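You operate a simulated robot arm through the tools that you are given. There is no shell and no other tool.

You are at the controls of a simulated two-armed robot. One attempt, no reset.

Task
Strain the white paste into the open clear jar and put its white lid on.
Fine: seat the strainer on the jar, press all through with the wooden plunger, spill none; put both back; jar and pots stay. Set down upright: wooden plunger.

Only the result counts: the job must be done as asked and must still hold three seconds after the hand-in. Knocking over, shifting, dropping, spilling or breaking anything else fails it. A push-on lid holds only when it is set on centred and level and pressed home; a screw cap is set on level and turned clockwise until tight.

Robot
Two 7-joint arms with two-finger parallel grippers on one trunk that stands fixed in place. Base frame: the origin is at the foot of the trunk, x ahead of it, y to its left, z up. Lengths are in mm, angles in degrees, forces in N, time in s.
The left shoulder is at [57, 182, 1164], the right one opposite. With the tool pointing down near the work surface each hand reaches from about 280 to 740 mm from the base axis, measured 20 degrees to its own side. Payload 3.91 kg a hand.
Tool frame (each hand has its own): the origin (TCP) lies between the finger pads and is the grasp point; the fingertips stand 30 mm ahead of it; z points along the fingers, y is the line along which they close. The gripper opens to 110 mm. The fingers are 20 mm wide and 10 mm thick; the gripper's body (48 by 112 mm) begins 55 mm behind the TCP.
Orientation is that of the tool frame in the base frame, as a unit quaternion [x, y, z, w]. With the fingers straight down and closing along the base's y, the tool's x points along the base's -x, its y along +y and its z along -z.

Tools
- The arms move only by the tool send_rows. It takes "left_plan", "right_plan" or both (then of equal length, played together; a hand with none holds still); each is text: rows parted by semicolons, each of 7 numbers parted by spaces: the shift along the tool's x, y, z in mm, then the turn, a rotation vector about the tool's x, y, z in degrees, then the opening in per cent of the stroke, from 0 (shut) to 100 (fully open). In form: dx dy dz wx wy wz jaw; .... A call has 1 to 20 rows; each row shifts and turns the commanded pose from where the row before left it, along the tool's axes as they then stand. Rows are played at 5 a second. More than 50 mm and 8.6 degrees between two rows, or a gripper value outside its range, and nothing of the call is played. A pose out of reach is approached as far as the arm can. The call stops where the force on the tool passes 40 N (or 10 N more than at its start, if that is more) or the arm is blocked; 0.2 s more then pass. Each finger travels about 72 mm/s and halts on what it meets, pressing with about 22 N; the grip force reading is that of the motor and also rises with nothing between the fingers. The clock runs only during rows and for 0.2 s after the last one: add rows that do not move to give the fingers time. It gives the time, the measured TCP pose, the force on the tool (base axes), the opening and the grip force at its end, in the units of the frame above (readings bear some noise), with the torque about the TCP (base axes, N m) and any sound that the robot's microphone picked up.
- Cameras (640 x 400 px; columns grow to the right, rows downward): "scene" is now at [183.5, -42, 1392.1]; the picture's right is [-0.45, -0.89, -0.00], its down [-0.18, 0.09, -0.98] and it looks along [0.87, -0.44, -0.20] (base axes); focal length 214 px, centre (320, 200). "left" rides on the left gripper at [72, -17, -103] in its tool frame; the picture's right is [0.23, 0.97, 0.00], its down [-0.76, 0.18, -0.62] and it looks along [-0.61, 0.14, 0.78] (tool axes); focal length 222 px, centre (320, 200). "right" rides on the right gripper at [72, 17, -103] in its tool frame; the picture's right is [-0.23, 0.97, 0.00], its down [-0.76, -0.18, -0.62] and it looks along [-0.61, -0.14, 0.78] (tool axes); focal length 222 px, centre (320, 200).
- capture(camera): a new picture of that camera. It takes no simulated time.
- slide_trunk(by): moves the trunk up (or, below 0, down) by that many mm; the arms and the scene camera ride with it, the base frame stays. It gives what a move gives, with no picture.
- head_to(pan, tilt): turns the head with the scene camera to pan (to the left, within 80 degrees either way) and tilt (down, from -29 to 69), counted from straight ahead of the robot (the tilt from the chest, where the trunk bows). It gives what a move gives.
- measure_at(camera, pixels): for up to 12 pixels [column, row] of the newest picture of that camera ("zoom" is the newest enlarged one), the place [x, y, z] in the base frame of the surface seen there, good to about 3 mm. It takes no simulated time.
- enlarge(camera, box): a new picture of the part [left, top, right, bottom] of that camera's present view, enlarged. It takes no simulated time.
- sign_off(): hands the job in; it is judged then, once.

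Open the grippers and draw the arms clear of the work before you hand the job in, unless the task says otherwise.

The tools are called as name(argument=value, ...) on one line, values as JSON. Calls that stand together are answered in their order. send_rows: Moves the arms, as the interface text tells. Its arguments: {"type":"object","properties":{"left_plan":{"type":"string"},"right_plan":{"type":"string"}},"required":[]} The other tools are called the same way: slide_trunk (by) moves the trunk up or down; head_to (pan, tilt) turns the head that bears the scene camera; capture (camera) takes a picture; measure_at (camera, pixels) gives the place of the surface under pixels of a picture; enlarge (camera, box) takes an enlarged picture of a part of a camera's view; sign_off () hands the job in.

At the start:

```text
time_s: 0.0
left_tcp_pos: [300.3, -21.3, 1330.5]
left_tool_rot: [-0.002, 1.0, 0.001, -0.006]
left_wrist_force: [0.2, -1.2, -0.8]
left_torque: [-0.01, 0.01, -0.03]
left_finger_gap: 110.2
left_grip_force: 0.0
right_tcp_pos: [281.6, -328.3, 1311.3]
right_tool_rot: [0.0, 1.0, 0.0, 0.0]
right_wrist_force: [0.0, -0.3, -0.4]
right_torque: [-0.01, -0.02, -0.03]
right_finger_gap: 110.2
right_grip_force: 0.1
trunk travel left (down, up): [-425.0, 89.0]
head pan, tilt (commanded): [-29.7, 24.2]
```

scene: 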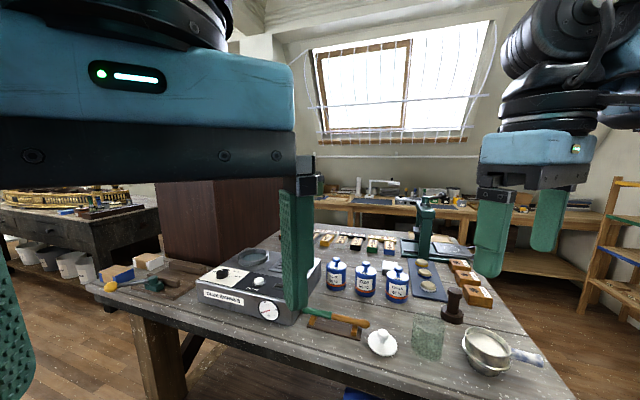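
right: 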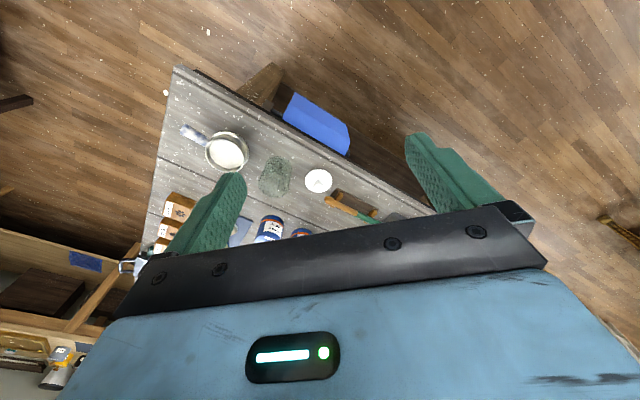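
left: 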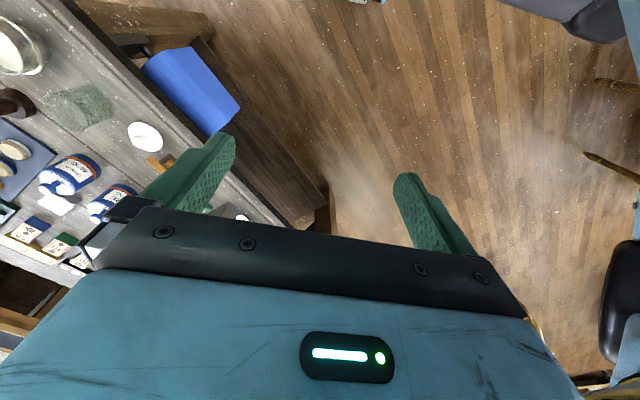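

The scene shows the strainer with white paste around (487,350), a clear jar at (428,338), a white lid at (382,343) and a wooden plunger at (453,305). I'll enlarge this region to look closer.

enlarge(camera="scene", box=[340, 270, 560, 400])

enlarge(camera="right", box=[150, 90, 390, 250])

```text
2.91 times, centred on (450, 335) of scene
```

zoom: 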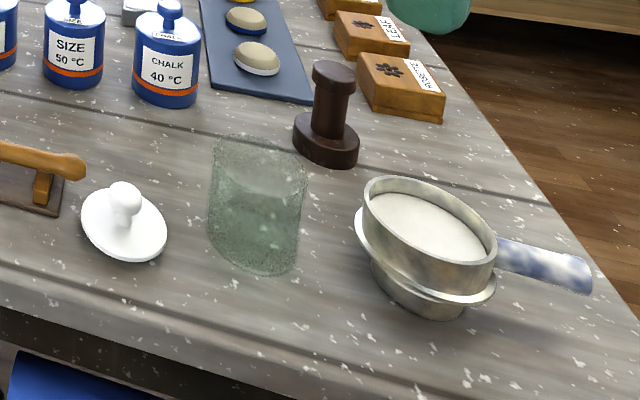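

```text
2.50 times, centred on (270, 170) of right
```

zoom: 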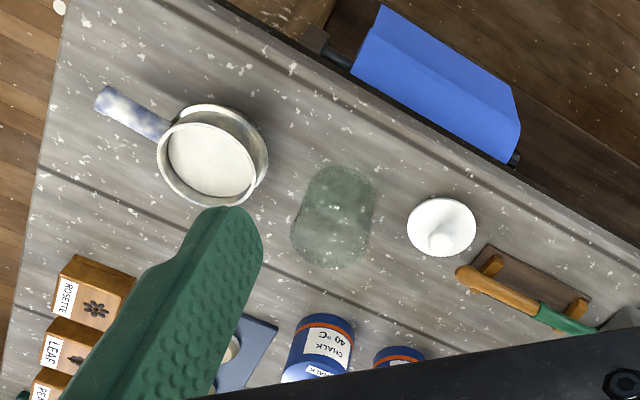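

The strainer, with a blue-white handle, seems to sit on some kind of rest. I'll tilt the head down for a better view.

head_to(pan=-38, tilt=48)

capture(camera="scene")

```text
time_s: 0.9
left_tcp_pos: [302.7, -21.9, 1327.6]
left_tool_rot: [-0.003, 1.0, 0.001, -0.009]
left_wrist_force: [-0.2, 0.5, 0.8]
left_torque: [-0.01, 0.0, 0.0]
left_finger_gap: 109.9
left_grip_force: 0.1
right_tcp_pos: [279.3, -327.9, 1311.0]
right_tool_rot: [-0.001, 1.0, 0.0, 0.0]
right_wrist_force: [-0.1, -0.1, -0.2]
right_torque: [-0.01, 0.01, 0.03]
right_finger_gap: 110.0
right_grip_force: 0.1
trunk travel left (down, up): [-425.0, 89.0]
head pan, tilt (commanded): [-38.0, 48.0]
```

```text
taken
```

scene: 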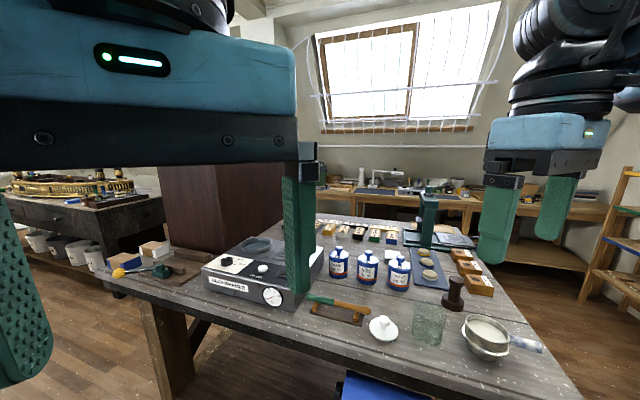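

The picture hardly changed, so the head may still be moving. I'll take the picture again.

head_to(pan=-38, tilt=48)

capture(camera="scene")

```text
time_s: 1.5
left_tcp_pos: [303.1, -22.0, 1326.9]
left_tool_rot: [-0.003, 1.0, 0.001, -0.009]
left_wrist_force: [0.0, 0.0, -0.3]
left_torque: [-0.01, -0.02, -0.01]
left_finger_gap: 109.8
left_grip_force: 0.0
right_tcp_pos: [280.0, -327.5, 1312.2]
right_tool_rot: [0.0, 1.0, 0.0, 0.0]
right_wrist_force: [-0.5, -0.1, -0.8]
right_torque: [-0.02, 0.02, 0.01]
right_finger_gap: 110.1
right_grip_force: 0.0
trunk travel left (down, up): [-425.0, 89.0]
head pan, tilt (commanded): [-38.0, 48.0]
```

```text
taken
```

scene: 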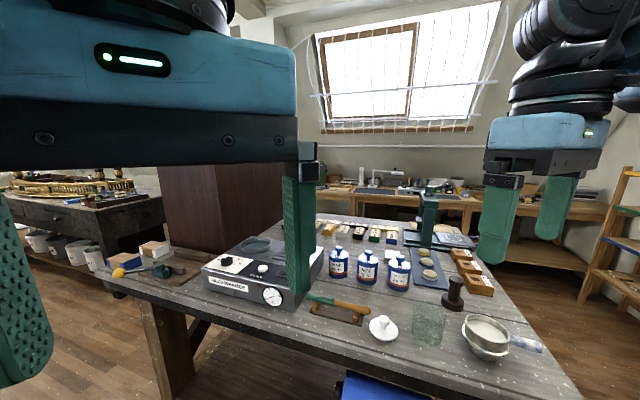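

The head barely turns, so I'll measure the objects in the picture as it is: table, jar, lid, plunger, strainer.

measure_at(camera="scene", pixels=[[382, 321], [382, 336], [428, 306], [428, 342], [453, 280], [453, 303], [487, 328], [525, 343], [540, 347], [480, 352], [400, 360], [470, 380]])

head_to(pan=-20, tilt=60)

capture(camera="scene")

```text
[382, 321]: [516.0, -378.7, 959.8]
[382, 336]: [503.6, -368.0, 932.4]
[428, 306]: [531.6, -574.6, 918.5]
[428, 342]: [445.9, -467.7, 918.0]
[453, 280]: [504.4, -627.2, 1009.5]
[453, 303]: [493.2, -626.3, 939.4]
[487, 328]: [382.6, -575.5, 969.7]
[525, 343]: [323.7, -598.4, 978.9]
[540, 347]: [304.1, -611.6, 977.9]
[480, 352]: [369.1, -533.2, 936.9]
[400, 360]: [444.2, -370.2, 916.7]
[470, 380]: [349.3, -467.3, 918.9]
```

```text
time_s: 2.3
left_tcp_pos: [302.9, -20.5, 1326.3]
left_tool_rot: [-0.005, 1.0, 0.004, -0.006]
left_wrist_force: [35.2, 5.3, -26.7]
left_torque: [-0.21, 1.48, 0.04]
left_finger_gap: 109.9
left_grip_force: 0.0
right_tcp_pos: [280.2, -328.9, 1312.0]
right_tool_rot: [-0.001, 1.0, 0.0, 0.0]
right_wrist_force: [0.1, 0.9, 0.0]
right_torque: [-0.01, 0.01, -0.01]
right_finger_gap: 109.9
right_grip_force: 0.1
trunk travel left (down, up): [-425.0, 89.0]
head pan, tilt (commanded): [-20.0, 60.0]
```

```text
taken
```

scene: 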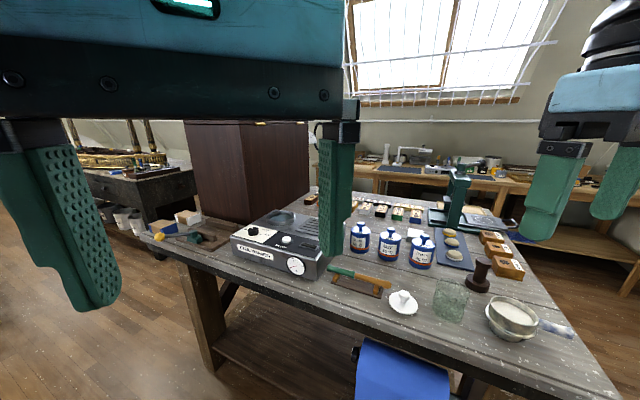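

The left wrist now reads 35 N: the head is pressing against the left gripper, which blocks it. I'll move the left hand forward and away to the left.

send_rows(left_plan="-20 0 0 0 0 0 100; -20 10 0 0 0 0 100; -20 20 0 0 0 0 100; -10 30 0 0 0 0 100; 0 35 0 0 0 0 100; 0 35 0 0 0 0 100; 0 35 0 0 0 0 100; 0 35 0 0 0 0 100; 0 35 0 0 0 0 100; 0 35 0 0 0 0 100; 0 20 0 0 0 0 100; 0 0 0 0 0 0 100; 0 0 0 0 0 0 100")

capture(camera="scene")

```text
time_s: 3.5
left_tcp_pos: [376.3, 72.1, 1319.0]
left_tool_rot: [-0.019, 1.0, 0.005, -0.002]
left_wrist_force: [36.0, -30.2, -33.1]
left_torque: [3.96, 1.43, 3.18]
left_finger_gap: 110.1
left_grip_force: 0.0
right_tcp_pos: [280.9, -328.0, 1311.7]
right_tool_rot: [0.0, 1.0, -0.001, 0.0]
right_wrist_force: [0.2, 0.2, 0.3]
right_torque: [0.01, -0.01, 0.01]
right_finger_gap: 110.3
right_grip_force: 0.1
trunk travel left (down, up): [-425.0, 89.0]
head pan, tilt (commanded): [-20.0, 60.0]
stopped in row 6 (left hand): the force on the tool passed its limit at 70 N (the readings are from after the stop); the commanded pose is now the measured one
```

```text
taken
```

scene: 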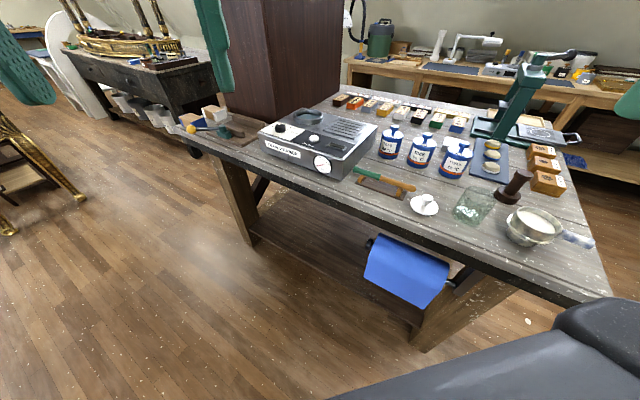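

The head came free but still presses on the left hand (36, -30, -33 N). I'll move the left hand further forward and down before going left.

send_rows(left_plan="-20 0 10 0 0 0 100; -30 0 20 0 0 0 100; -30 0 20 0 0 0 100; -30 10 20 0 0 0 100; 0 30 20 0 0 0 100; 0 35 0 0 0 0 100; 0 35 0 0 0 0 100; 0 35 0 0 0 0 100; 0 35 0 0 0 0 100; 0 20 0 0 0 0 100; 0 0 0 0 0 0 100; 0 0 0 0 0 0 100")

capture(camera="scene")

```text
time_s: 6.1
left_tcp_pos: [477.6, 274.9, 1235.9]
left_tool_rot: [-0.012, 1.0, 0.002, 0.0]
left_wrist_force: [-0.4, -0.9, -0.7]
left_torque: [0.02, 0.02, 0.0]
left_finger_gap: 110.1
left_grip_force: 0.0
right_tcp_pos: [280.5, -328.5, 1312.6]
right_tool_rot: [0.0, 1.0, 0.0, -0.001]
right_wrist_force: [0.2, -0.3, 0.3]
right_torque: [-0.03, -0.02, 0.0]
right_finger_gap: 110.0
right_grip_force: 0.1
trunk travel left (down, up): [-425.0, 89.0]
head pan, tilt (commanded): [-20.0, 60.0]
```

```text
taken
```

scene: 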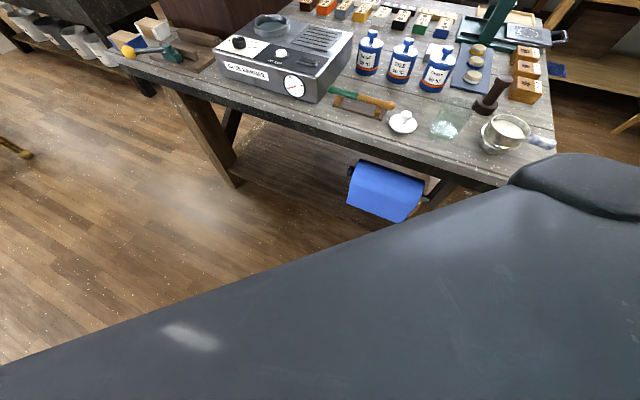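

The left hand is free now. I'll point the head at the work: pan -55, tilt 42.

head_to(pan=-55, tilt=42)

capture(camera="scene")

```text
time_s: 7.2
left_tcp_pos: [478.3, 274.3, 1234.6]
left_tool_rot: [-0.012, 1.0, 0.003, 0.0]
left_wrist_force: [-0.3, -1.0, -0.4]
left_torque: [-0.01, -0.01, -0.01]
left_finger_gap: 109.9
left_grip_force: 0.2
right_tcp_pos: [281.0, -329.9, 1311.0]
right_tool_rot: [0.0, 1.0, 0.0, 0.0]
right_wrist_force: [-1.0, -0.3, 0.3]
right_torque: [0.01, 0.0, 0.0]
right_finger_gap: 110.0
right_grip_force: 0.1
trunk travel left (down, up): [-425.0, 89.0]
head pan, tilt (commanded): [-55.0, 42.0]
```

```text
taken
```

scene: 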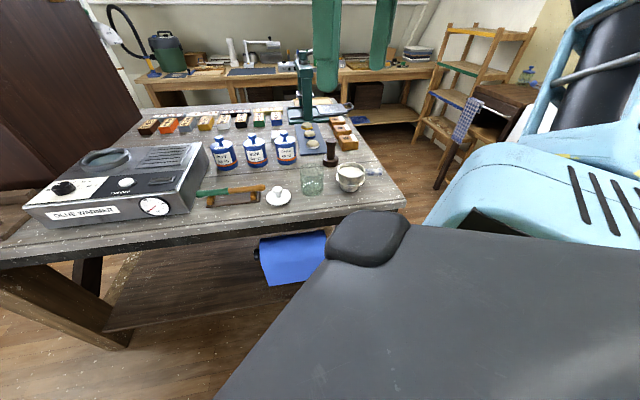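

The work sits at around (310,185). I'll enlarge it.

enlarge(camera="scene", box=[240, 130, 400, 230])

```text
4.00 times, centred on (320, 180) of scene
```

zoom: 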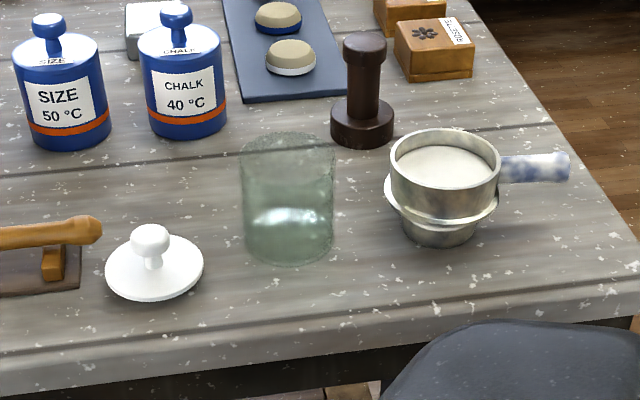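

The strainer has a lower collar, a flange, an upper cylinder and a handle. I'll measure the parts in this zoom.

measure_at(camera="zoom", pixels=[[446, 190], [446, 133], [394, 157], [499, 160], [445, 165], [440, 212], [440, 240], [520, 167], [540, 166], [562, 166], [386, 193], [400, 240]])

measure_at(camera="zoom", pixels=[[362, 42], [362, 80], [362, 110], [334, 125], [390, 125], [360, 143], [150, 235], [150, 262], [110, 270], [200, 270], [155, 296], [150, 250]])

measure_at(camera="zoom", pixels=[[288, 135], [240, 145], [335, 145], [288, 160], [288, 264], [245, 240], [335, 240], [288, 200], [288, 230], [210, 280], [380, 280], [360, 200]])

```text
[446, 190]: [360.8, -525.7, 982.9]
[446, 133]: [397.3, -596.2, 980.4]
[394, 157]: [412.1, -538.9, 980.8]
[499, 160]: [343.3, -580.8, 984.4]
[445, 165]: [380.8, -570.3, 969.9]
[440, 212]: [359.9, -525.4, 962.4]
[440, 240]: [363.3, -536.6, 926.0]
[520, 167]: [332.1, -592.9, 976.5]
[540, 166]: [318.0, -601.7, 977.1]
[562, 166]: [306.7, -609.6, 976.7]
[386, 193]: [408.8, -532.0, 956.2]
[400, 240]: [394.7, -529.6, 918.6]
```

```text
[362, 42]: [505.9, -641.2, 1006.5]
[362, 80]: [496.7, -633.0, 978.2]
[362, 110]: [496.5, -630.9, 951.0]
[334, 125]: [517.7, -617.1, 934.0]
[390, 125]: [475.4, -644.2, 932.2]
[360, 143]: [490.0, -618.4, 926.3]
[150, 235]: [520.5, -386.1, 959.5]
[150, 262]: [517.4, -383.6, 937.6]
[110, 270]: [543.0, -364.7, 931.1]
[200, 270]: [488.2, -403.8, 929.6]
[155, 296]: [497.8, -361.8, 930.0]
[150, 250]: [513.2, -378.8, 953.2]
```

```text
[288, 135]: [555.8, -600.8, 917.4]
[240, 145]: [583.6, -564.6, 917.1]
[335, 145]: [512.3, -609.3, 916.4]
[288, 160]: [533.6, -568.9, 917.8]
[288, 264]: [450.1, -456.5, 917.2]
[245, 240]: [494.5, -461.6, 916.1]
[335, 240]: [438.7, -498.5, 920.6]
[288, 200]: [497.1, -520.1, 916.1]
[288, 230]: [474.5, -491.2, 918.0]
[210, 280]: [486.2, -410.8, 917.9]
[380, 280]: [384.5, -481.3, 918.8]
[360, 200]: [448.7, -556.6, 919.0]
```

Table height is about 917.5. The strainer is centred near (378,-561) with its rim at z 982, the plunger is near (500,-635), the lid near (517,-383), and the jar near (468,-481). I'll bring the right hand closer for a better look from its camera.

send_rows(right_plan="-7 -17 23 0 0 0 100; -7 -17 23 0 0 0 100; -7 -17 23 0 0 0 100; -7 -17 23 0 0 0 100; -7 -17 23 0 0 0 100; -7 -17 23 0 0 0 100; -7 -20 24 0 0 0 100; 0 0 0 0 0 0 100; 0 0 0 0 0 0 100")

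capture(camera="right")

capture(camera="scene")

```text
time_s: 9.2
left_tcp_pos: [477.7, 274.4, 1233.7]
left_tool_rot: [-0.012, 1.0, 0.002, 0.0]
left_wrist_force: [-0.2, 0.1, -0.4]
left_torque: [-0.01, 0.01, 0.05]
left_finger_gap: 109.9
left_grip_force: 0.1
right_tcp_pos: [331.5, -449.9, 1149.6]
right_tool_rot: [0.001, 1.0, 0.0, 0.001]
right_wrist_force: [-0.9, 0.7, 0.1]
right_torque: [-0.01, 0.06, 0.03]
right_finger_gap: 110.2
right_grip_force: 0.2
trunk travel left (down, up): [-425.0, 89.0]
head pan, tilt (commanded): [-55.0, 42.0]
```

```text
taken
```

right: 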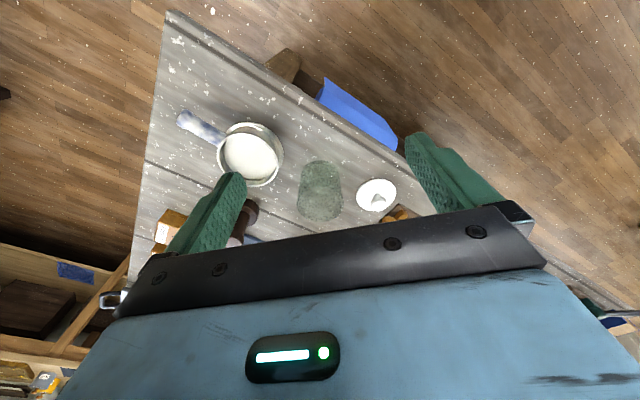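

```text
taken
```

scene: 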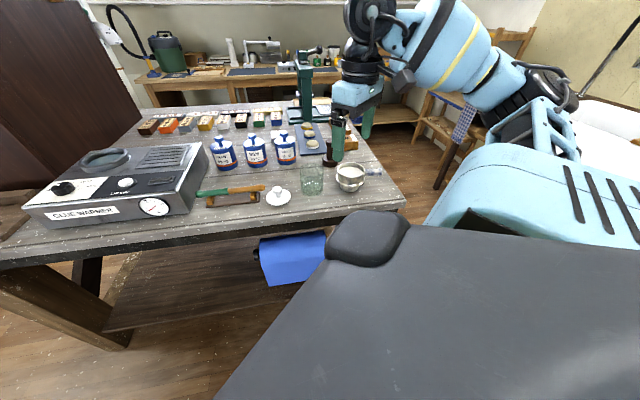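

The right camera sees the strainer (250,155), jar (320,190) and lid (376,195). I'll enlarge there.

enlarge(camera="right", box=[170, 95, 410, 245])

enlarge(camera="scene", box=[256, 140, 400, 230])

```text
2.67 times, centred on (290, 170) of right
```

zoom: 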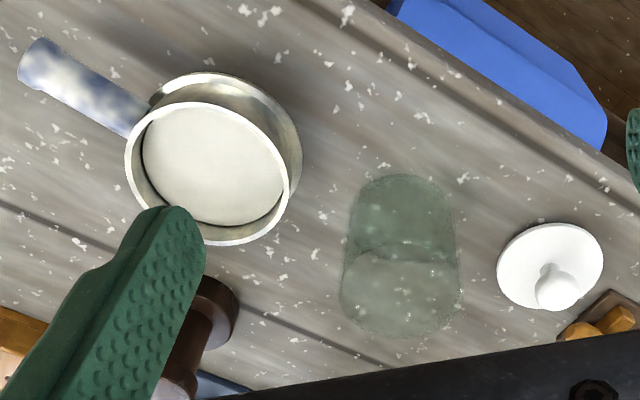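

```text
4.44 times, centred on (328, 185) of scene
```

zoom: 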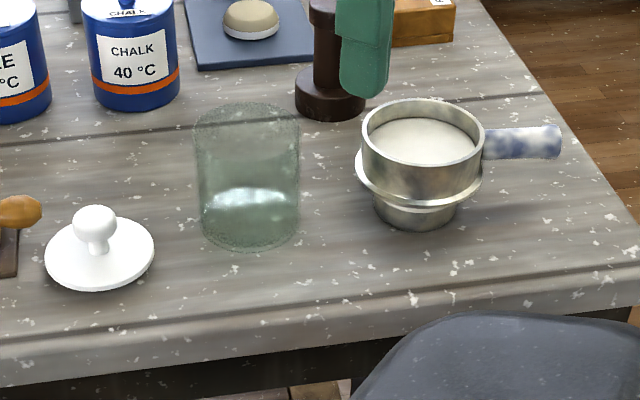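

I'll zoom tightly on the jar from both cameras to find its rim and base precisely.

enlarge(camera="right", box=[280, 155, 360, 230])

measure_at(camera="zoom", pixels=[[320, 50], [200, 150], [440, 150], [320, 200], [320, 300], [320, 350], [180, 300], [460, 300], [200, 250], [440, 250], [320, 120], [320, 260]])

enlarge(camera="scene", box=[280, 155, 344, 201])

```text
5.33 times, centred on (320, 192) of right
```

zoom: 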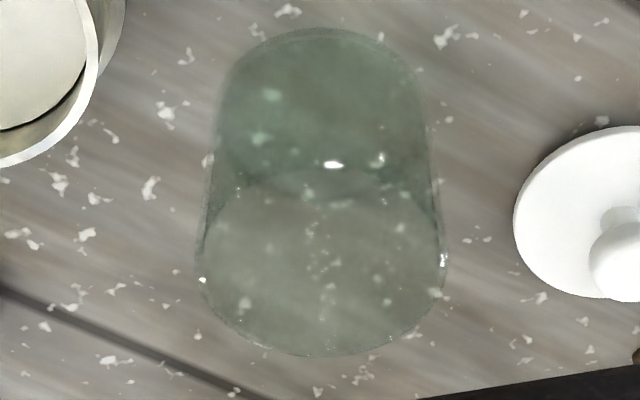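

```text
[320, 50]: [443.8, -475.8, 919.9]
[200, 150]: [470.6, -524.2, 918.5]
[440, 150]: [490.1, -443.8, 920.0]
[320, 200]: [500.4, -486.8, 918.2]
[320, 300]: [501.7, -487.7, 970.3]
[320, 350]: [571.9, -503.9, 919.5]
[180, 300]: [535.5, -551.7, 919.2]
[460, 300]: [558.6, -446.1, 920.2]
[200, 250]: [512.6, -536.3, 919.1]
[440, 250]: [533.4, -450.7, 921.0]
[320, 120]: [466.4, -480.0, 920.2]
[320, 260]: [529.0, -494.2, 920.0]
```

```text
8.70 times, centred on (312, 178) of scene
```

zoom: 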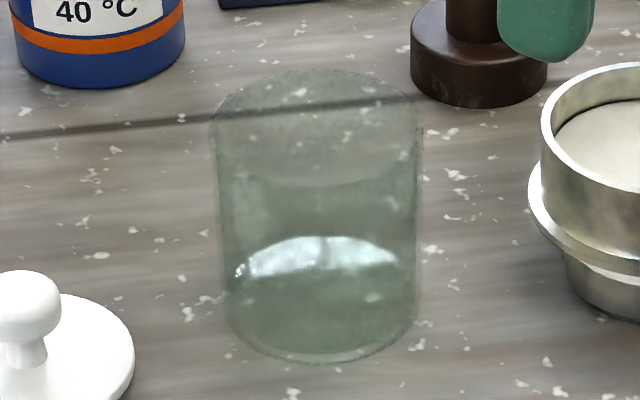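

The jar is about 70 mm across, centred near (470,-481), with its rim near z 995. I'll move the right hand above the strainer at (378,-561) and turn it -35° about the tool z so the fingers close across the handle's direction.

send_rows(right_plan="-16 -37 0 0 0 0 100; -16 -37 0 0 0 0 100; -15 -37 0 0 0 0 100; 0 0 0 0 0 -7 100; 0 0 0 0 0 -7 100; 0 0 0 0 0 -7 100; 0 0 0 0 0 -7 100; 0 0 0 0 0 -7 100; 0 0 0 0 0 0 100; 0 0 0 0 0 0 100")

capture(camera="right")

capture(camera="scene")

```text
time_s: 11.3
left_tcp_pos: [476.8, 274.8, 1234.7]
left_tool_rot: [-0.012, 1.0, 0.002, -0.001]
left_wrist_force: [-0.8, -0.3, -0.2]
left_torque: [0.06, 0.01, -0.06]
left_finger_gap: 109.9
left_grip_force: 0.0
right_tcp_pos: [351.9, -412.2, 1136.8]
right_tool_rot: [-0.3, 0.954, 0.0, 0.001]
right_wrist_force: [-0.7, 0.6, -1.0]
right_torque: [-0.01, 0.01, 0.02]
right_finger_gap: 109.9
right_grip_force: 0.0
right hand out of reach, approached as far as the arm can: row 4, 5, 6, 7, 8
trunk travel left (down, up): [-425.0, 89.0]
head pan, tilt (commanded): [-55.0, 42.0]
```

```text
taken
```

right: 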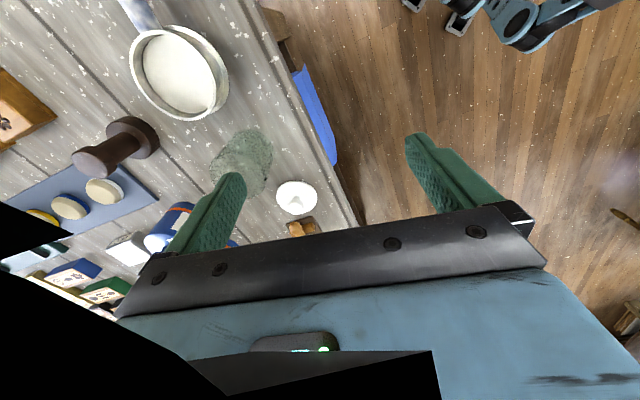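

```text
taken
```

scene: 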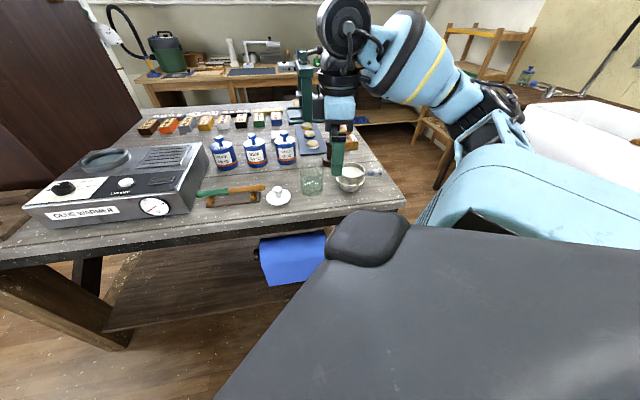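

Turning by 35° is out of reach here, so the hand drifted to (352,-412). An unturned hand still leaves 55° between the closing line and the handle, so I'll turn it back.

send_rows(right_plan="0 0 0 0 0 7 100; 0 0 0 0 0 7 100; 0 0 0 0 0 7 100; 0 0 0 0 0 7 100; 0 0 0 0 0 7 100; 0 0 0 0 0 0 100; 0 0 0 0 0 0 100")

capture(camera="right")

```text
time_s: 12.9
left_tcp_pos: [477.4, 274.8, 1234.1]
left_tool_rot: [-0.012, 1.0, 0.002, 0.0]
left_wrist_force: [0.3, -0.8, -0.3]
left_torque: [0.02, -0.01, -0.01]
left_finger_gap: 109.9
left_grip_force: 0.1
right_tcp_pos: [352.7, -412.0, 1133.3]
right_tool_rot: [0.002, 1.0, 0.0, -0.001]
right_wrist_force: [-1.2, 0.0, -0.6]
right_torque: [0.0, -0.03, -0.03]
right_finger_gap: 110.1
right_grip_force: 0.1
trunk travel left (down, up): [-425.0, 89.0]
head pan, tilt (commanded): [-55.0, 42.0]
```

```text
taken
```

right: 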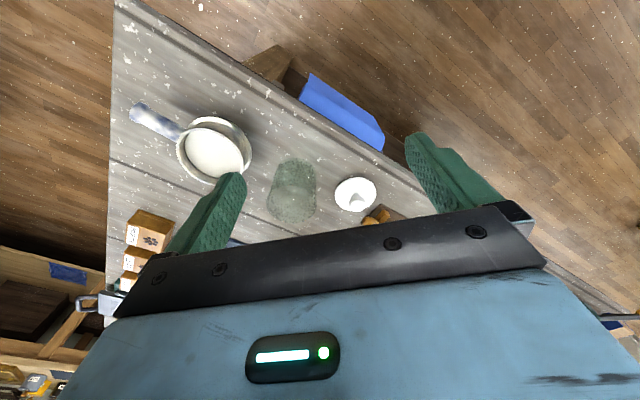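

The hand is back to no turn at (352.7,-412). I'll move to above the strainer in small steps and see whether that is reached.

send_rows(right_plan="-6 -30 0 0 0 0 100; -6 -30 0 0 0 0 100; -6 -30 0 0 0 0 100; -6 -30 0 0 0 0 100; -2 -29 0 0 0 0 100; 0 0 0 0 0 0 100; 0 0 0 0 0 0 100")

capture(camera="right")

capture(camera="scene")

```text
time_s: 14.6
left_tcp_pos: [478.0, 273.9, 1234.9]
left_tool_rot: [-0.012, 1.0, 0.003, 0.0]
left_wrist_force: [0.0, 0.9, 0.2]
left_torque: [0.0, 0.0, -0.01]
left_finger_gap: 110.1
left_grip_force: 0.1
right_tcp_pos: [379.5, -563.8, 1137.1]
right_tool_rot: [0.0, 1.0, 0.0, 0.0]
right_wrist_force: [0.7, 0.0, -1.4]
right_torque: [0.0, -0.01, 0.01]
right_finger_gap: 109.9
right_grip_force: 0.1
trunk travel left (down, up): [-425.0, 89.0]
head pan, tilt (commanded): [-55.0, 42.0]
```

```text
taken
```

right: 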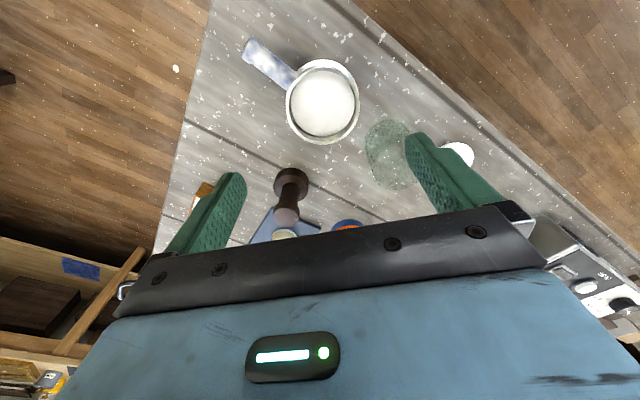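

```text
taken
```

scene: 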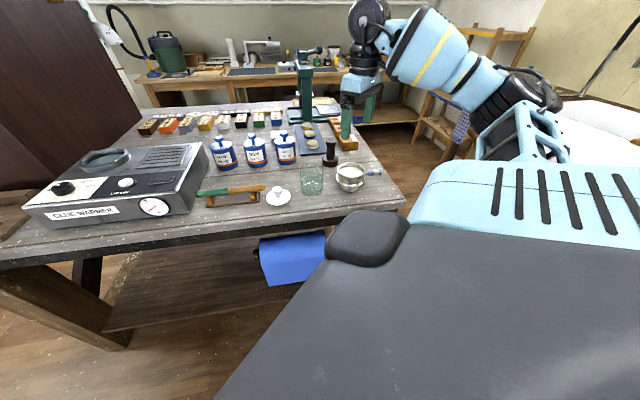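

Reached with no turn, at (379.5,-563.8,1137). I'll enlarge the strainer in the right camera to refine its centre.

enlarge(camera="right", box=[230, 30, 406, 150])

measure_at(camera="zoom", pixels=[[342, 162], [209, 260], [463, 250], [360, 405], [200, 270], [340, 285], [60, 60], [120, 105], [190, 155], [345, 110], [460, 200], [345, 380]])

```text
3.33 times, centred on (318, 90) of right
```

zoom: 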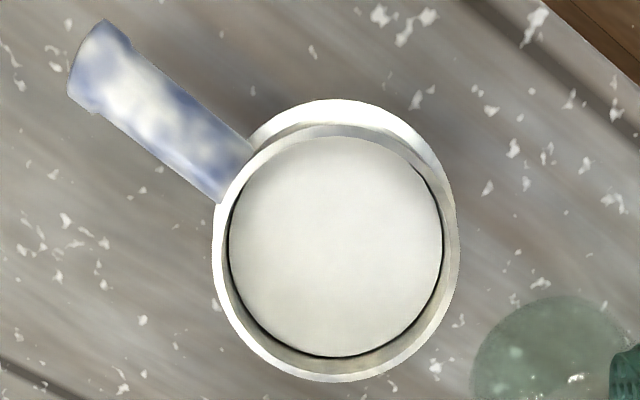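

```text
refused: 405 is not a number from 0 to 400
```

I'll measure points on the rim, the paste and the handle in this zoom.

measure_at(camera="zoom", pixels=[[340, 130], [219, 255], [452, 245], [330, 376], [335, 250], [240, 245], [430, 245], [335, 350], [100, 60], [150, 105], [205, 150], [335, 105]])

measure_at(camera="zoom", pixels=[[256, 160], [415, 160], [250, 340], [420, 340], [215, 255], [456, 245], [336, 381], [338, 125], [80, 90], [118, 30], [75, 75], [220, 190]])

```text
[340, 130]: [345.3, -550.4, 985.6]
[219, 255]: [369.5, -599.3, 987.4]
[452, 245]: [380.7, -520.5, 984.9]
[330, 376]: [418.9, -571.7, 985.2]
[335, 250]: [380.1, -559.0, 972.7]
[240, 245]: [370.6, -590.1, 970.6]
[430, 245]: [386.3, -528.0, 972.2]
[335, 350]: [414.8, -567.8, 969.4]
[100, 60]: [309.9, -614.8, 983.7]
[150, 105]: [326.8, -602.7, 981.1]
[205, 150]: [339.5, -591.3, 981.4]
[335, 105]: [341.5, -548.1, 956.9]
```

```text
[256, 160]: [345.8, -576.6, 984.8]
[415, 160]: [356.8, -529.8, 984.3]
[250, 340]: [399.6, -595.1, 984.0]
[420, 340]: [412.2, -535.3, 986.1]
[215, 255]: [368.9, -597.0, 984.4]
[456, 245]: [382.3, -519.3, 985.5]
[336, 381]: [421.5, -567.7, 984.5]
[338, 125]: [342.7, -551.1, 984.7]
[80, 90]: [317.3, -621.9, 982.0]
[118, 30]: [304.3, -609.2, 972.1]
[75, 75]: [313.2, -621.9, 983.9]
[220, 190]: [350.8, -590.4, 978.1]
```

The rim circle is centred at about (379.5,-560.2), radius 40, z 985; flange top about 957. I'll correct y by +3.6 and go down to z 1030 first.

send_rows(right_plan="0 3.6 0 0 0 0 100; 0 0 25 0 0 0 100; 0 0 25 0 0 0 100; 0 0 25 0 0 0 100; 0 0 20 0 0 0 100; 0 0 12 0 0 0 100; 0 0 0 0 0 0 100; 0 0 0 0 0 0 100")

capture(camera="right")

enlarge(camera="scene", box=[270, 130, 414, 220])

```text
time_s: 16.4
left_tcp_pos: [477.6, 274.5, 1234.6]
left_tool_rot: [-0.012, 1.0, 0.003, -0.001]
left_wrist_force: [0.7, 0.2, -0.2]
left_torque: [-0.03, 0.01, 0.03]
left_finger_gap: 109.9
left_grip_force: 0.1
right_tcp_pos: [378.2, -559.1, 1028.0]
right_tool_rot: [-0.001, 1.0, -0.001, -0.001]
right_wrist_force: [-0.6, -0.3, 0.7]
right_torque: [-0.02, -0.02, -0.01]
right_finger_gap: 110.0
right_grip_force: 0.0
trunk travel left (down, up): [-425.0, 89.0]
head pan, tilt (commanded): [-55.0, 42.0]
```

```text
taken
```

right: 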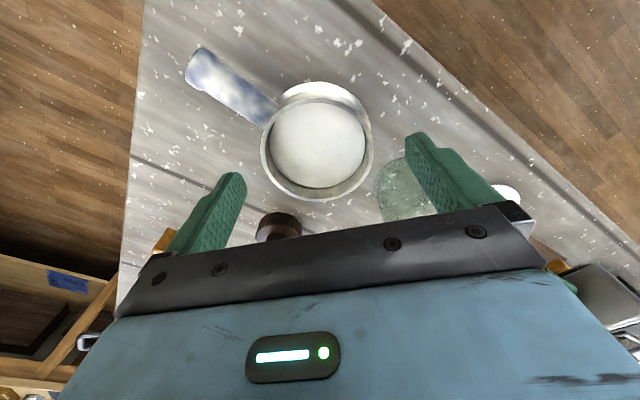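

```text
4.44 times, centred on (342, 175) of scene
```

zoom: 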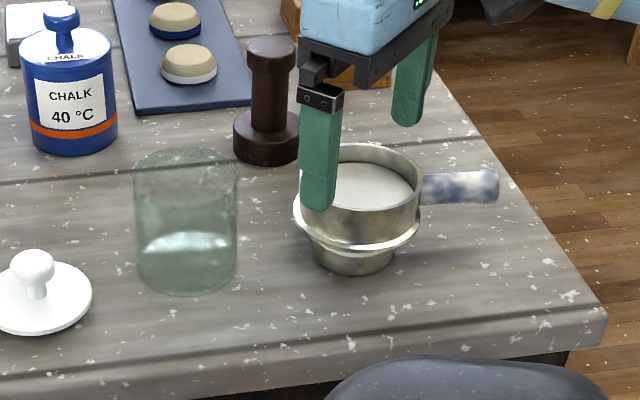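

Fingers straddle the strainer properly. I'll go down to z about 993 so the tips stay just above the flange.

send_rows(right_plan="-1 -1 12 0 0 0 100; 0 0 12 0 0 0 100; 0 0 11 0 0 0 100; 0 0 0 0 0 0 100; 0 0 0 0 0 0 100")

capture(camera="right")

enlarge(camera="scene", box=[310, 150, 390, 200])

```text
time_s: 17.6
left_tcp_pos: [476.4, 275.1, 1235.2]
left_tool_rot: [-0.013, 1.0, 0.002, 0.0]
left_wrist_force: [0.1, -0.3, -0.6]
left_torque: [-0.04, -0.01, 0.01]
left_finger_gap: 110.0
left_grip_force: 0.2
right_tcp_pos: [379.7, -560.8, 991.8]
right_tool_rot: [0.0, 1.0, 0.0, 0.0]
right_wrist_force: [0.8, 0.1, 0.0]
right_torque: [0.05, 0.02, -0.03]
right_finger_gap: 109.9
right_grip_force: 0.1
trunk travel left (down, up): [-425.0, 89.0]
head pan, tilt (commanded): [-55.0, 42.0]
```

```text
taken
```

right: 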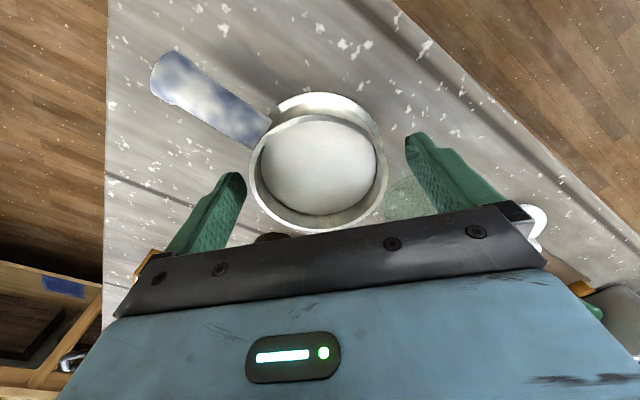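

```text
8.00 times, centred on (350, 175) of scene
```

zoom: 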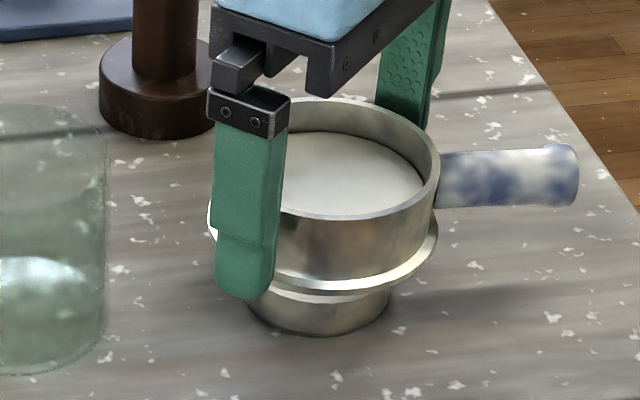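

Tips are about 5 mm above the flange, one finger on each side. I'll close slowly onto the cylinder.

send_rows(right_plan="0 0 0 0 0 0 90; 0 0 0 0 0 0 82; 0 0 0 0 0 0 78; 0 0 0 0 0 0 75; 0 0 0 0 0 0 72; 0 0 0 0 0 0 69; 0 0 0 0 0 0 65; 0 0 0 0 0 0 60; 0 0 0 0 0 0 60; 0 0 0 0 0 0 60")

capture(camera="right")

enlarge(camera="scene", box=[310, 150, 390, 200])

```text
time_s: 19.8
left_tcp_pos: [476.9, 274.4, 1234.7]
left_tool_rot: [-0.012, 1.0, 0.002, 0.0]
left_wrist_force: [-0.2, 0.7, -0.4]
left_torque: [-0.03, 0.0, -0.02]
left_finger_gap: 110.2
left_grip_force: 0.1
right_tcp_pos: [380.2, -560.0, 992.3]
right_tool_rot: [0.0, 1.0, 0.0, 0.0]
right_wrist_force: [1.1, -0.7, 0.9]
right_torque: [-0.06, 0.0, 0.03]
right_finger_gap: 78.7
right_grip_force: 22.7
trunk travel left (down, up): [-425.0, 89.0]
head pan, tilt (commanded): [-55.0, 42.0]
```

```text
taken
```

right: 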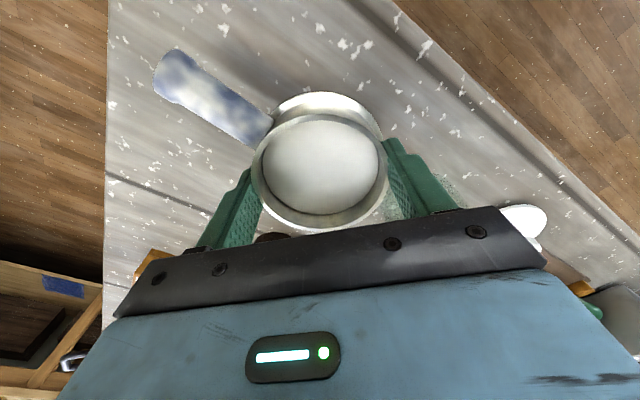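

```text
8.00 times, centred on (350, 175) of scene
```

zoom: 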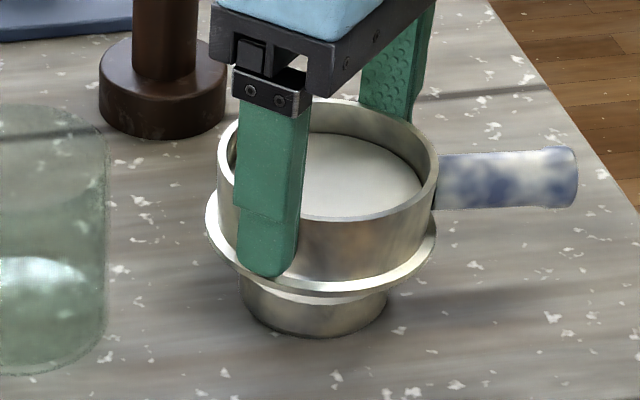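

Gripped at 78.7 mm with 22.7 N. I'll lift slowly by 25 mm and check that it hangs level.

send_rows(right_plan="0 0 -2 0 0 0 60; 0 0 -3 0 0 0 60; 0 0 -5 0 0 0 60; 0 0 -5 0 0 0 60; 0 0 -5 0 0 0 60; 0 0 -5 0 0 0 60; 0 0 0 0 0 0 60; 0 0 0 0 0 0 60")

capture(camera="right")

enlarge(camera="scene", box=[310, 140, 390, 200])

```text
time_s: 21.6
left_tcp_pos: [477.1, 274.8, 1235.1]
left_tool_rot: [-0.012, 1.0, 0.003, 0.0]
left_wrist_force: [-0.8, 0.0, -0.2]
left_torque: [0.01, 0.0, 0.0]
left_finger_gap: 110.1
left_grip_force: 0.1
right_tcp_pos: [377.7, -558.5, 1018.5]
right_tool_rot: [-0.001, 1.0, 0.0, 0.001]
right_wrist_force: [-0.3, 1.5, -0.7]
right_torque: [0.02, 0.05, -0.02]
right_finger_gap: 77.5
right_grip_force: 22.1
trunk travel left (down, up): [-425.0, 89.0]
head pan, tilt (commanded): [-55.0, 42.0]
```

```text
taken
```

right: 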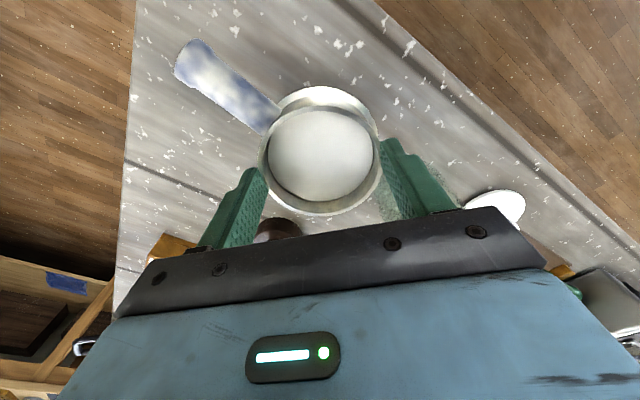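

```text
6.67 times, centred on (350, 170) of scene
```

zoom: 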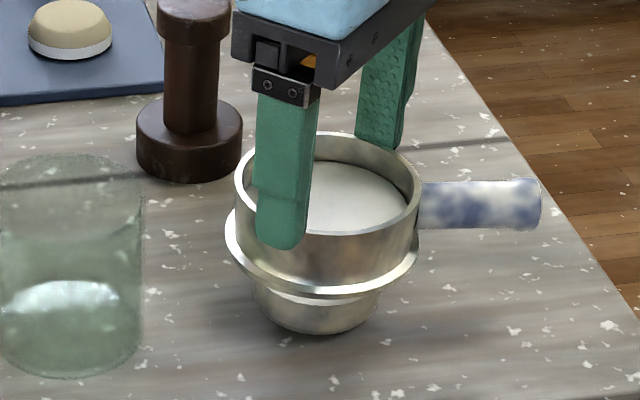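

The gap slipped to 77.5 and the strainer seems to have risen less than the hand. I'll measure its rim and flange heights.

measure_at(camera="zoom", pixels=[[370, 228], [345, 140], [410, 190], [240, 190], [350, 260], [350, 290], [318, 330], [480, 190], [530, 190], [350, 190], [237, 240], [410, 265]])

enlarge(camera="right", box=[160, 20, 448, 220])

measure_at(camera="right", pixels=[[320, 110], [265, 170], [320, 212], [374, 170], [320, 150], [200, 65], [240, 95], [320, 92]])

```text
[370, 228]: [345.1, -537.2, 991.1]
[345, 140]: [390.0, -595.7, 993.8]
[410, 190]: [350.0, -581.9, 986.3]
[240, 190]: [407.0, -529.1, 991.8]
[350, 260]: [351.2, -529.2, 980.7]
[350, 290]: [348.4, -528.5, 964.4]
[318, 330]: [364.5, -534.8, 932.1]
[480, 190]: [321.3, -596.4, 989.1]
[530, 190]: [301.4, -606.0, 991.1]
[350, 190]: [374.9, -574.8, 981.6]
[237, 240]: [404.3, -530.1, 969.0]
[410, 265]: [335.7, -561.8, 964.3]
```

```text
2.00 times, centred on (304, 120) of right
```

zoom: 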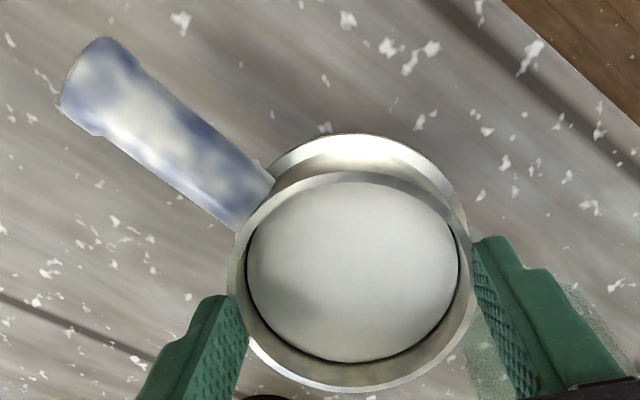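

```text
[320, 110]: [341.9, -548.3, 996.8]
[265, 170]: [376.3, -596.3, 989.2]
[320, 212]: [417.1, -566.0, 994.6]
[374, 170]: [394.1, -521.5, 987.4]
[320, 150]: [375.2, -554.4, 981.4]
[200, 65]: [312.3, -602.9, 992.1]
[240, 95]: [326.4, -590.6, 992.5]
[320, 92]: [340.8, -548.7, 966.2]
```

The rim is at about 994 (+9 mm) while the hand rose 26 mm, so the strainer slides in the smooth-metal grip. I'll set it straight back down before it drops.

send_rows(right_plan="0 0 4 0 0 0 60; 0 0 4 0 0 0 60; 0 0 3 0 0 0 60; 0 0 0 0 0 0 60")

capture(camera="right")

measure_at(camera="right", pixels=[[320, 120], [265, 170], [320, 217], [374, 170], [320, 160], [200, 65], [240, 95], [320, 96]])

enlarge(camera="scene", box=[310, 140, 390, 200])

```text
time_s: 22.6
left_tcp_pos: [476.1, 275.5, 1234.3]
left_tool_rot: [-0.013, 1.0, 0.001, 0.0]
left_wrist_force: [-0.4, 0.4, 0.1]
left_torque: [0.01, 0.02, 0.02]
left_finger_gap: 109.8
left_grip_force: 0.1
right_tcp_pos: [378.9, -559.3, 1009.6]
right_tool_rot: [0.001, 1.0, -0.001, 0.001]
right_wrist_force: [-3.3, -1.3, 7.6]
right_torque: [0.13, 0.18, 0.05]
right_finger_gap: 77.5
right_grip_force: 22.4
trunk travel left (down, up): [-425.0, 89.0]
head pan, tilt (commanded): [-55.0, 42.0]
```

```text
taken
```

right: 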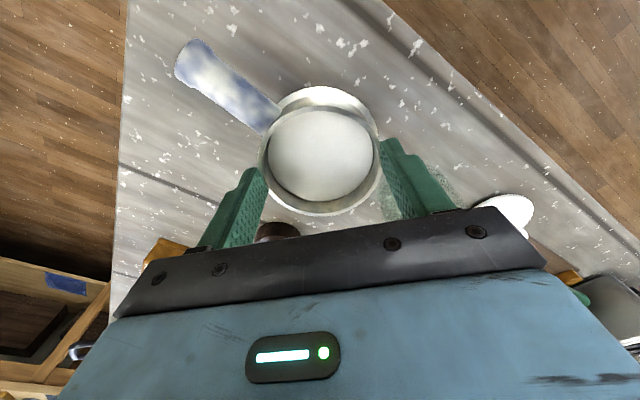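

```text
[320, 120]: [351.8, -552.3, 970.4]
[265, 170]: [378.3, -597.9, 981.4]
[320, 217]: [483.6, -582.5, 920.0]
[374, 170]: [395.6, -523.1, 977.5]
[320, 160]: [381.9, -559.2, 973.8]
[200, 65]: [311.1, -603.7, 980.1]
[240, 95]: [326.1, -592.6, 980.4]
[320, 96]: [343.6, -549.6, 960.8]
```

```text
6.67 times, centred on (350, 170) of scene
```

zoom: 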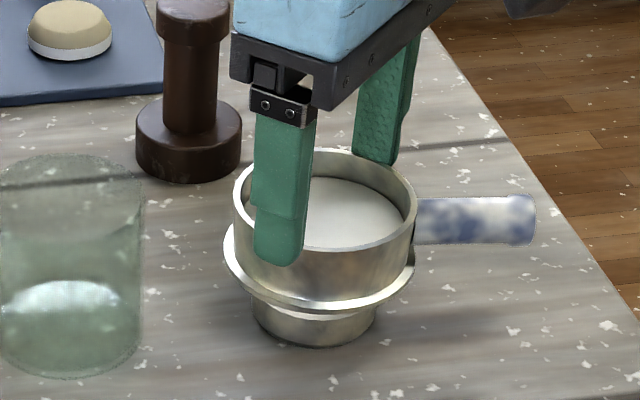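

The strainer is back on the table (7.6 N up), and the grip held without slipping on the way down. I'll open, lower the hand again, and re-grip with a full closing command and a longer hold.

send_rows(right_plan="0 0 0 0 0 0 72; 0 0 -1 0 0 0 80; 0 0 0 0 0 0 90; 0 0 0 0 0 0 100; 0 0 0 0 0 0 100; 0 0 0 0 0 0 100")

capture(camera="right")

measure_at(camera="right", pixels=[[320, 120], [265, 170], [320, 210], [372, 170], [320, 160], [200, 65], [240, 95], [320, 96]])

enlarge(camera="right", box=[160, 20, 448, 220])

```text
time_s: 23.9
left_tcp_pos: [477.9, 275.1, 1235.0]
left_tool_rot: [-0.012, 1.0, 0.003, 0.0]
left_wrist_force: [0.0, -0.2, -0.6]
left_torque: [0.0, -0.01, -0.01]
left_finger_gap: 110.0
left_grip_force: 0.1
right_tcp_pos: [379.5, -560.1, 1008.9]
right_tool_rot: [0.0, 1.0, 0.0, 0.0]
right_wrist_force: [-0.4, 1.0, 0.2]
right_torque: [0.0, -0.04, -0.01]
right_finger_gap: 109.9
right_grip_force: 0.0
trunk travel left (down, up): [-425.0, 89.0]
head pan, tilt (commanded): [-55.0, 42.0]
```

```text
taken
```

right: 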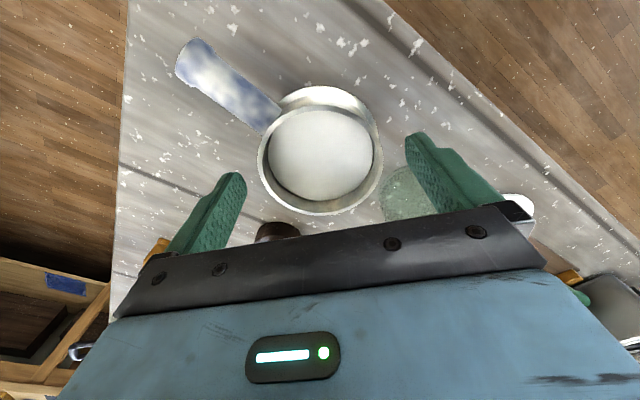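

```text
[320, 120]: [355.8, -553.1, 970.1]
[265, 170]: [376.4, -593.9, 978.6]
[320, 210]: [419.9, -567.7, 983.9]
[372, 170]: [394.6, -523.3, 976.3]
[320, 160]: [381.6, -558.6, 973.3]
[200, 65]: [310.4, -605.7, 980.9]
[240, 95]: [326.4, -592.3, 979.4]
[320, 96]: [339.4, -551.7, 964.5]
```

```text
2.00 times, centred on (304, 120) of right
```

zoom: 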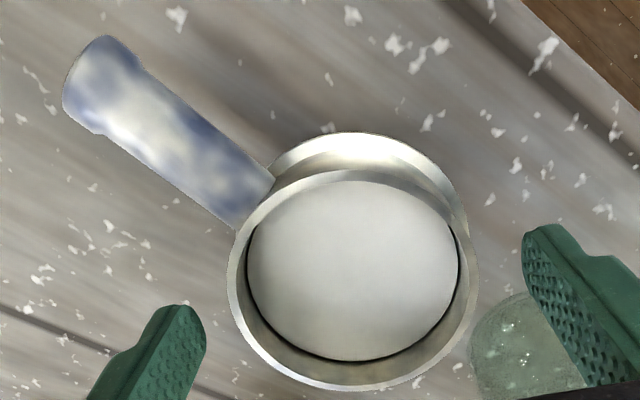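

The strainer sits unspilled at (379.5,-560). I'll re-grip lower with full closing and lift only 3 mm to test.

send_rows(right_plan="0 0 9 0 0 0 100; 0 0 8 0 0 0 100; 0 0 0 0 0 0 90; 0 0 0 0 0 0 80; 0 0 0 0 0 0 74; 0 0 0 0 0 0 70; 0 0 0 0 0 0 50; 0 0 0 0 0 0 0; 0 0 0 0 0 0 0; 0 0 0 0 0 0 0; 0 0 0 0 0 0 0; 0 0 0 0 0 0 0")

enlarge(camera="right", box=[160, 20, 448, 220])

enlarge(camera="scene", box=[310, 140, 390, 200])

```text
time_s: 26.6
left_tcp_pos: [478.0, 274.1, 1234.8]
left_tool_rot: [-0.012, 1.0, 0.003, 0.0]
left_wrist_force: [0.4, 0.5, 0.8]
left_torque: [-0.01, 0.0, -0.04]
left_finger_gap: 109.8
left_grip_force: 0.0
right_tcp_pos: [380.5, -558.6, 990.3]
right_tool_rot: [-0.001, 1.0, 0.0, 0.0]
right_wrist_force: [-1.3, -0.5, 1.1]
right_torque: [0.0, -0.02, -0.04]
right_finger_gap: 77.6
right_grip_force: 21.9
trunk travel left (down, up): [-425.0, 89.0]
head pan, tilt (commanded): [-55.0, 42.0]
```

```text
2.00 times, centred on (304, 120) of right
```

zoom: 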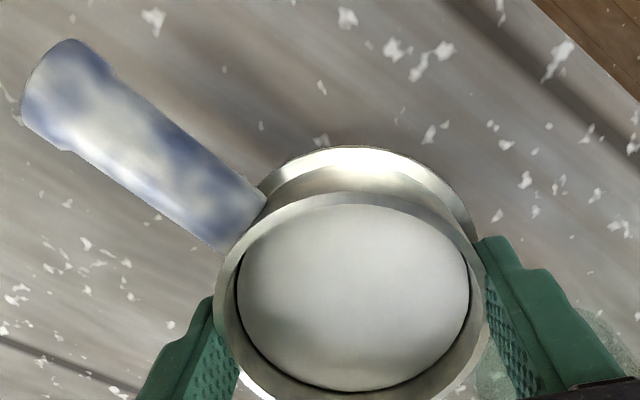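

```text
6.67 times, centred on (350, 170) of scene
```

zoom: 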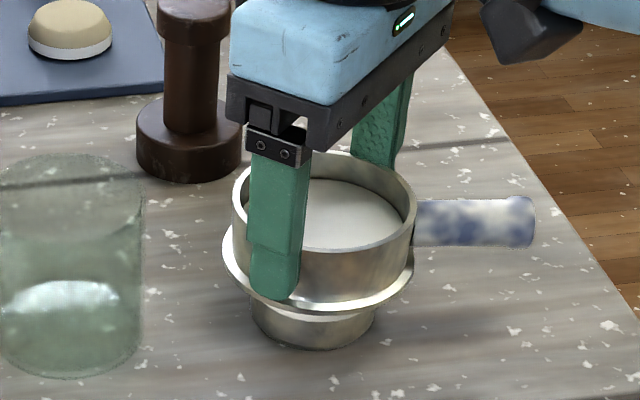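

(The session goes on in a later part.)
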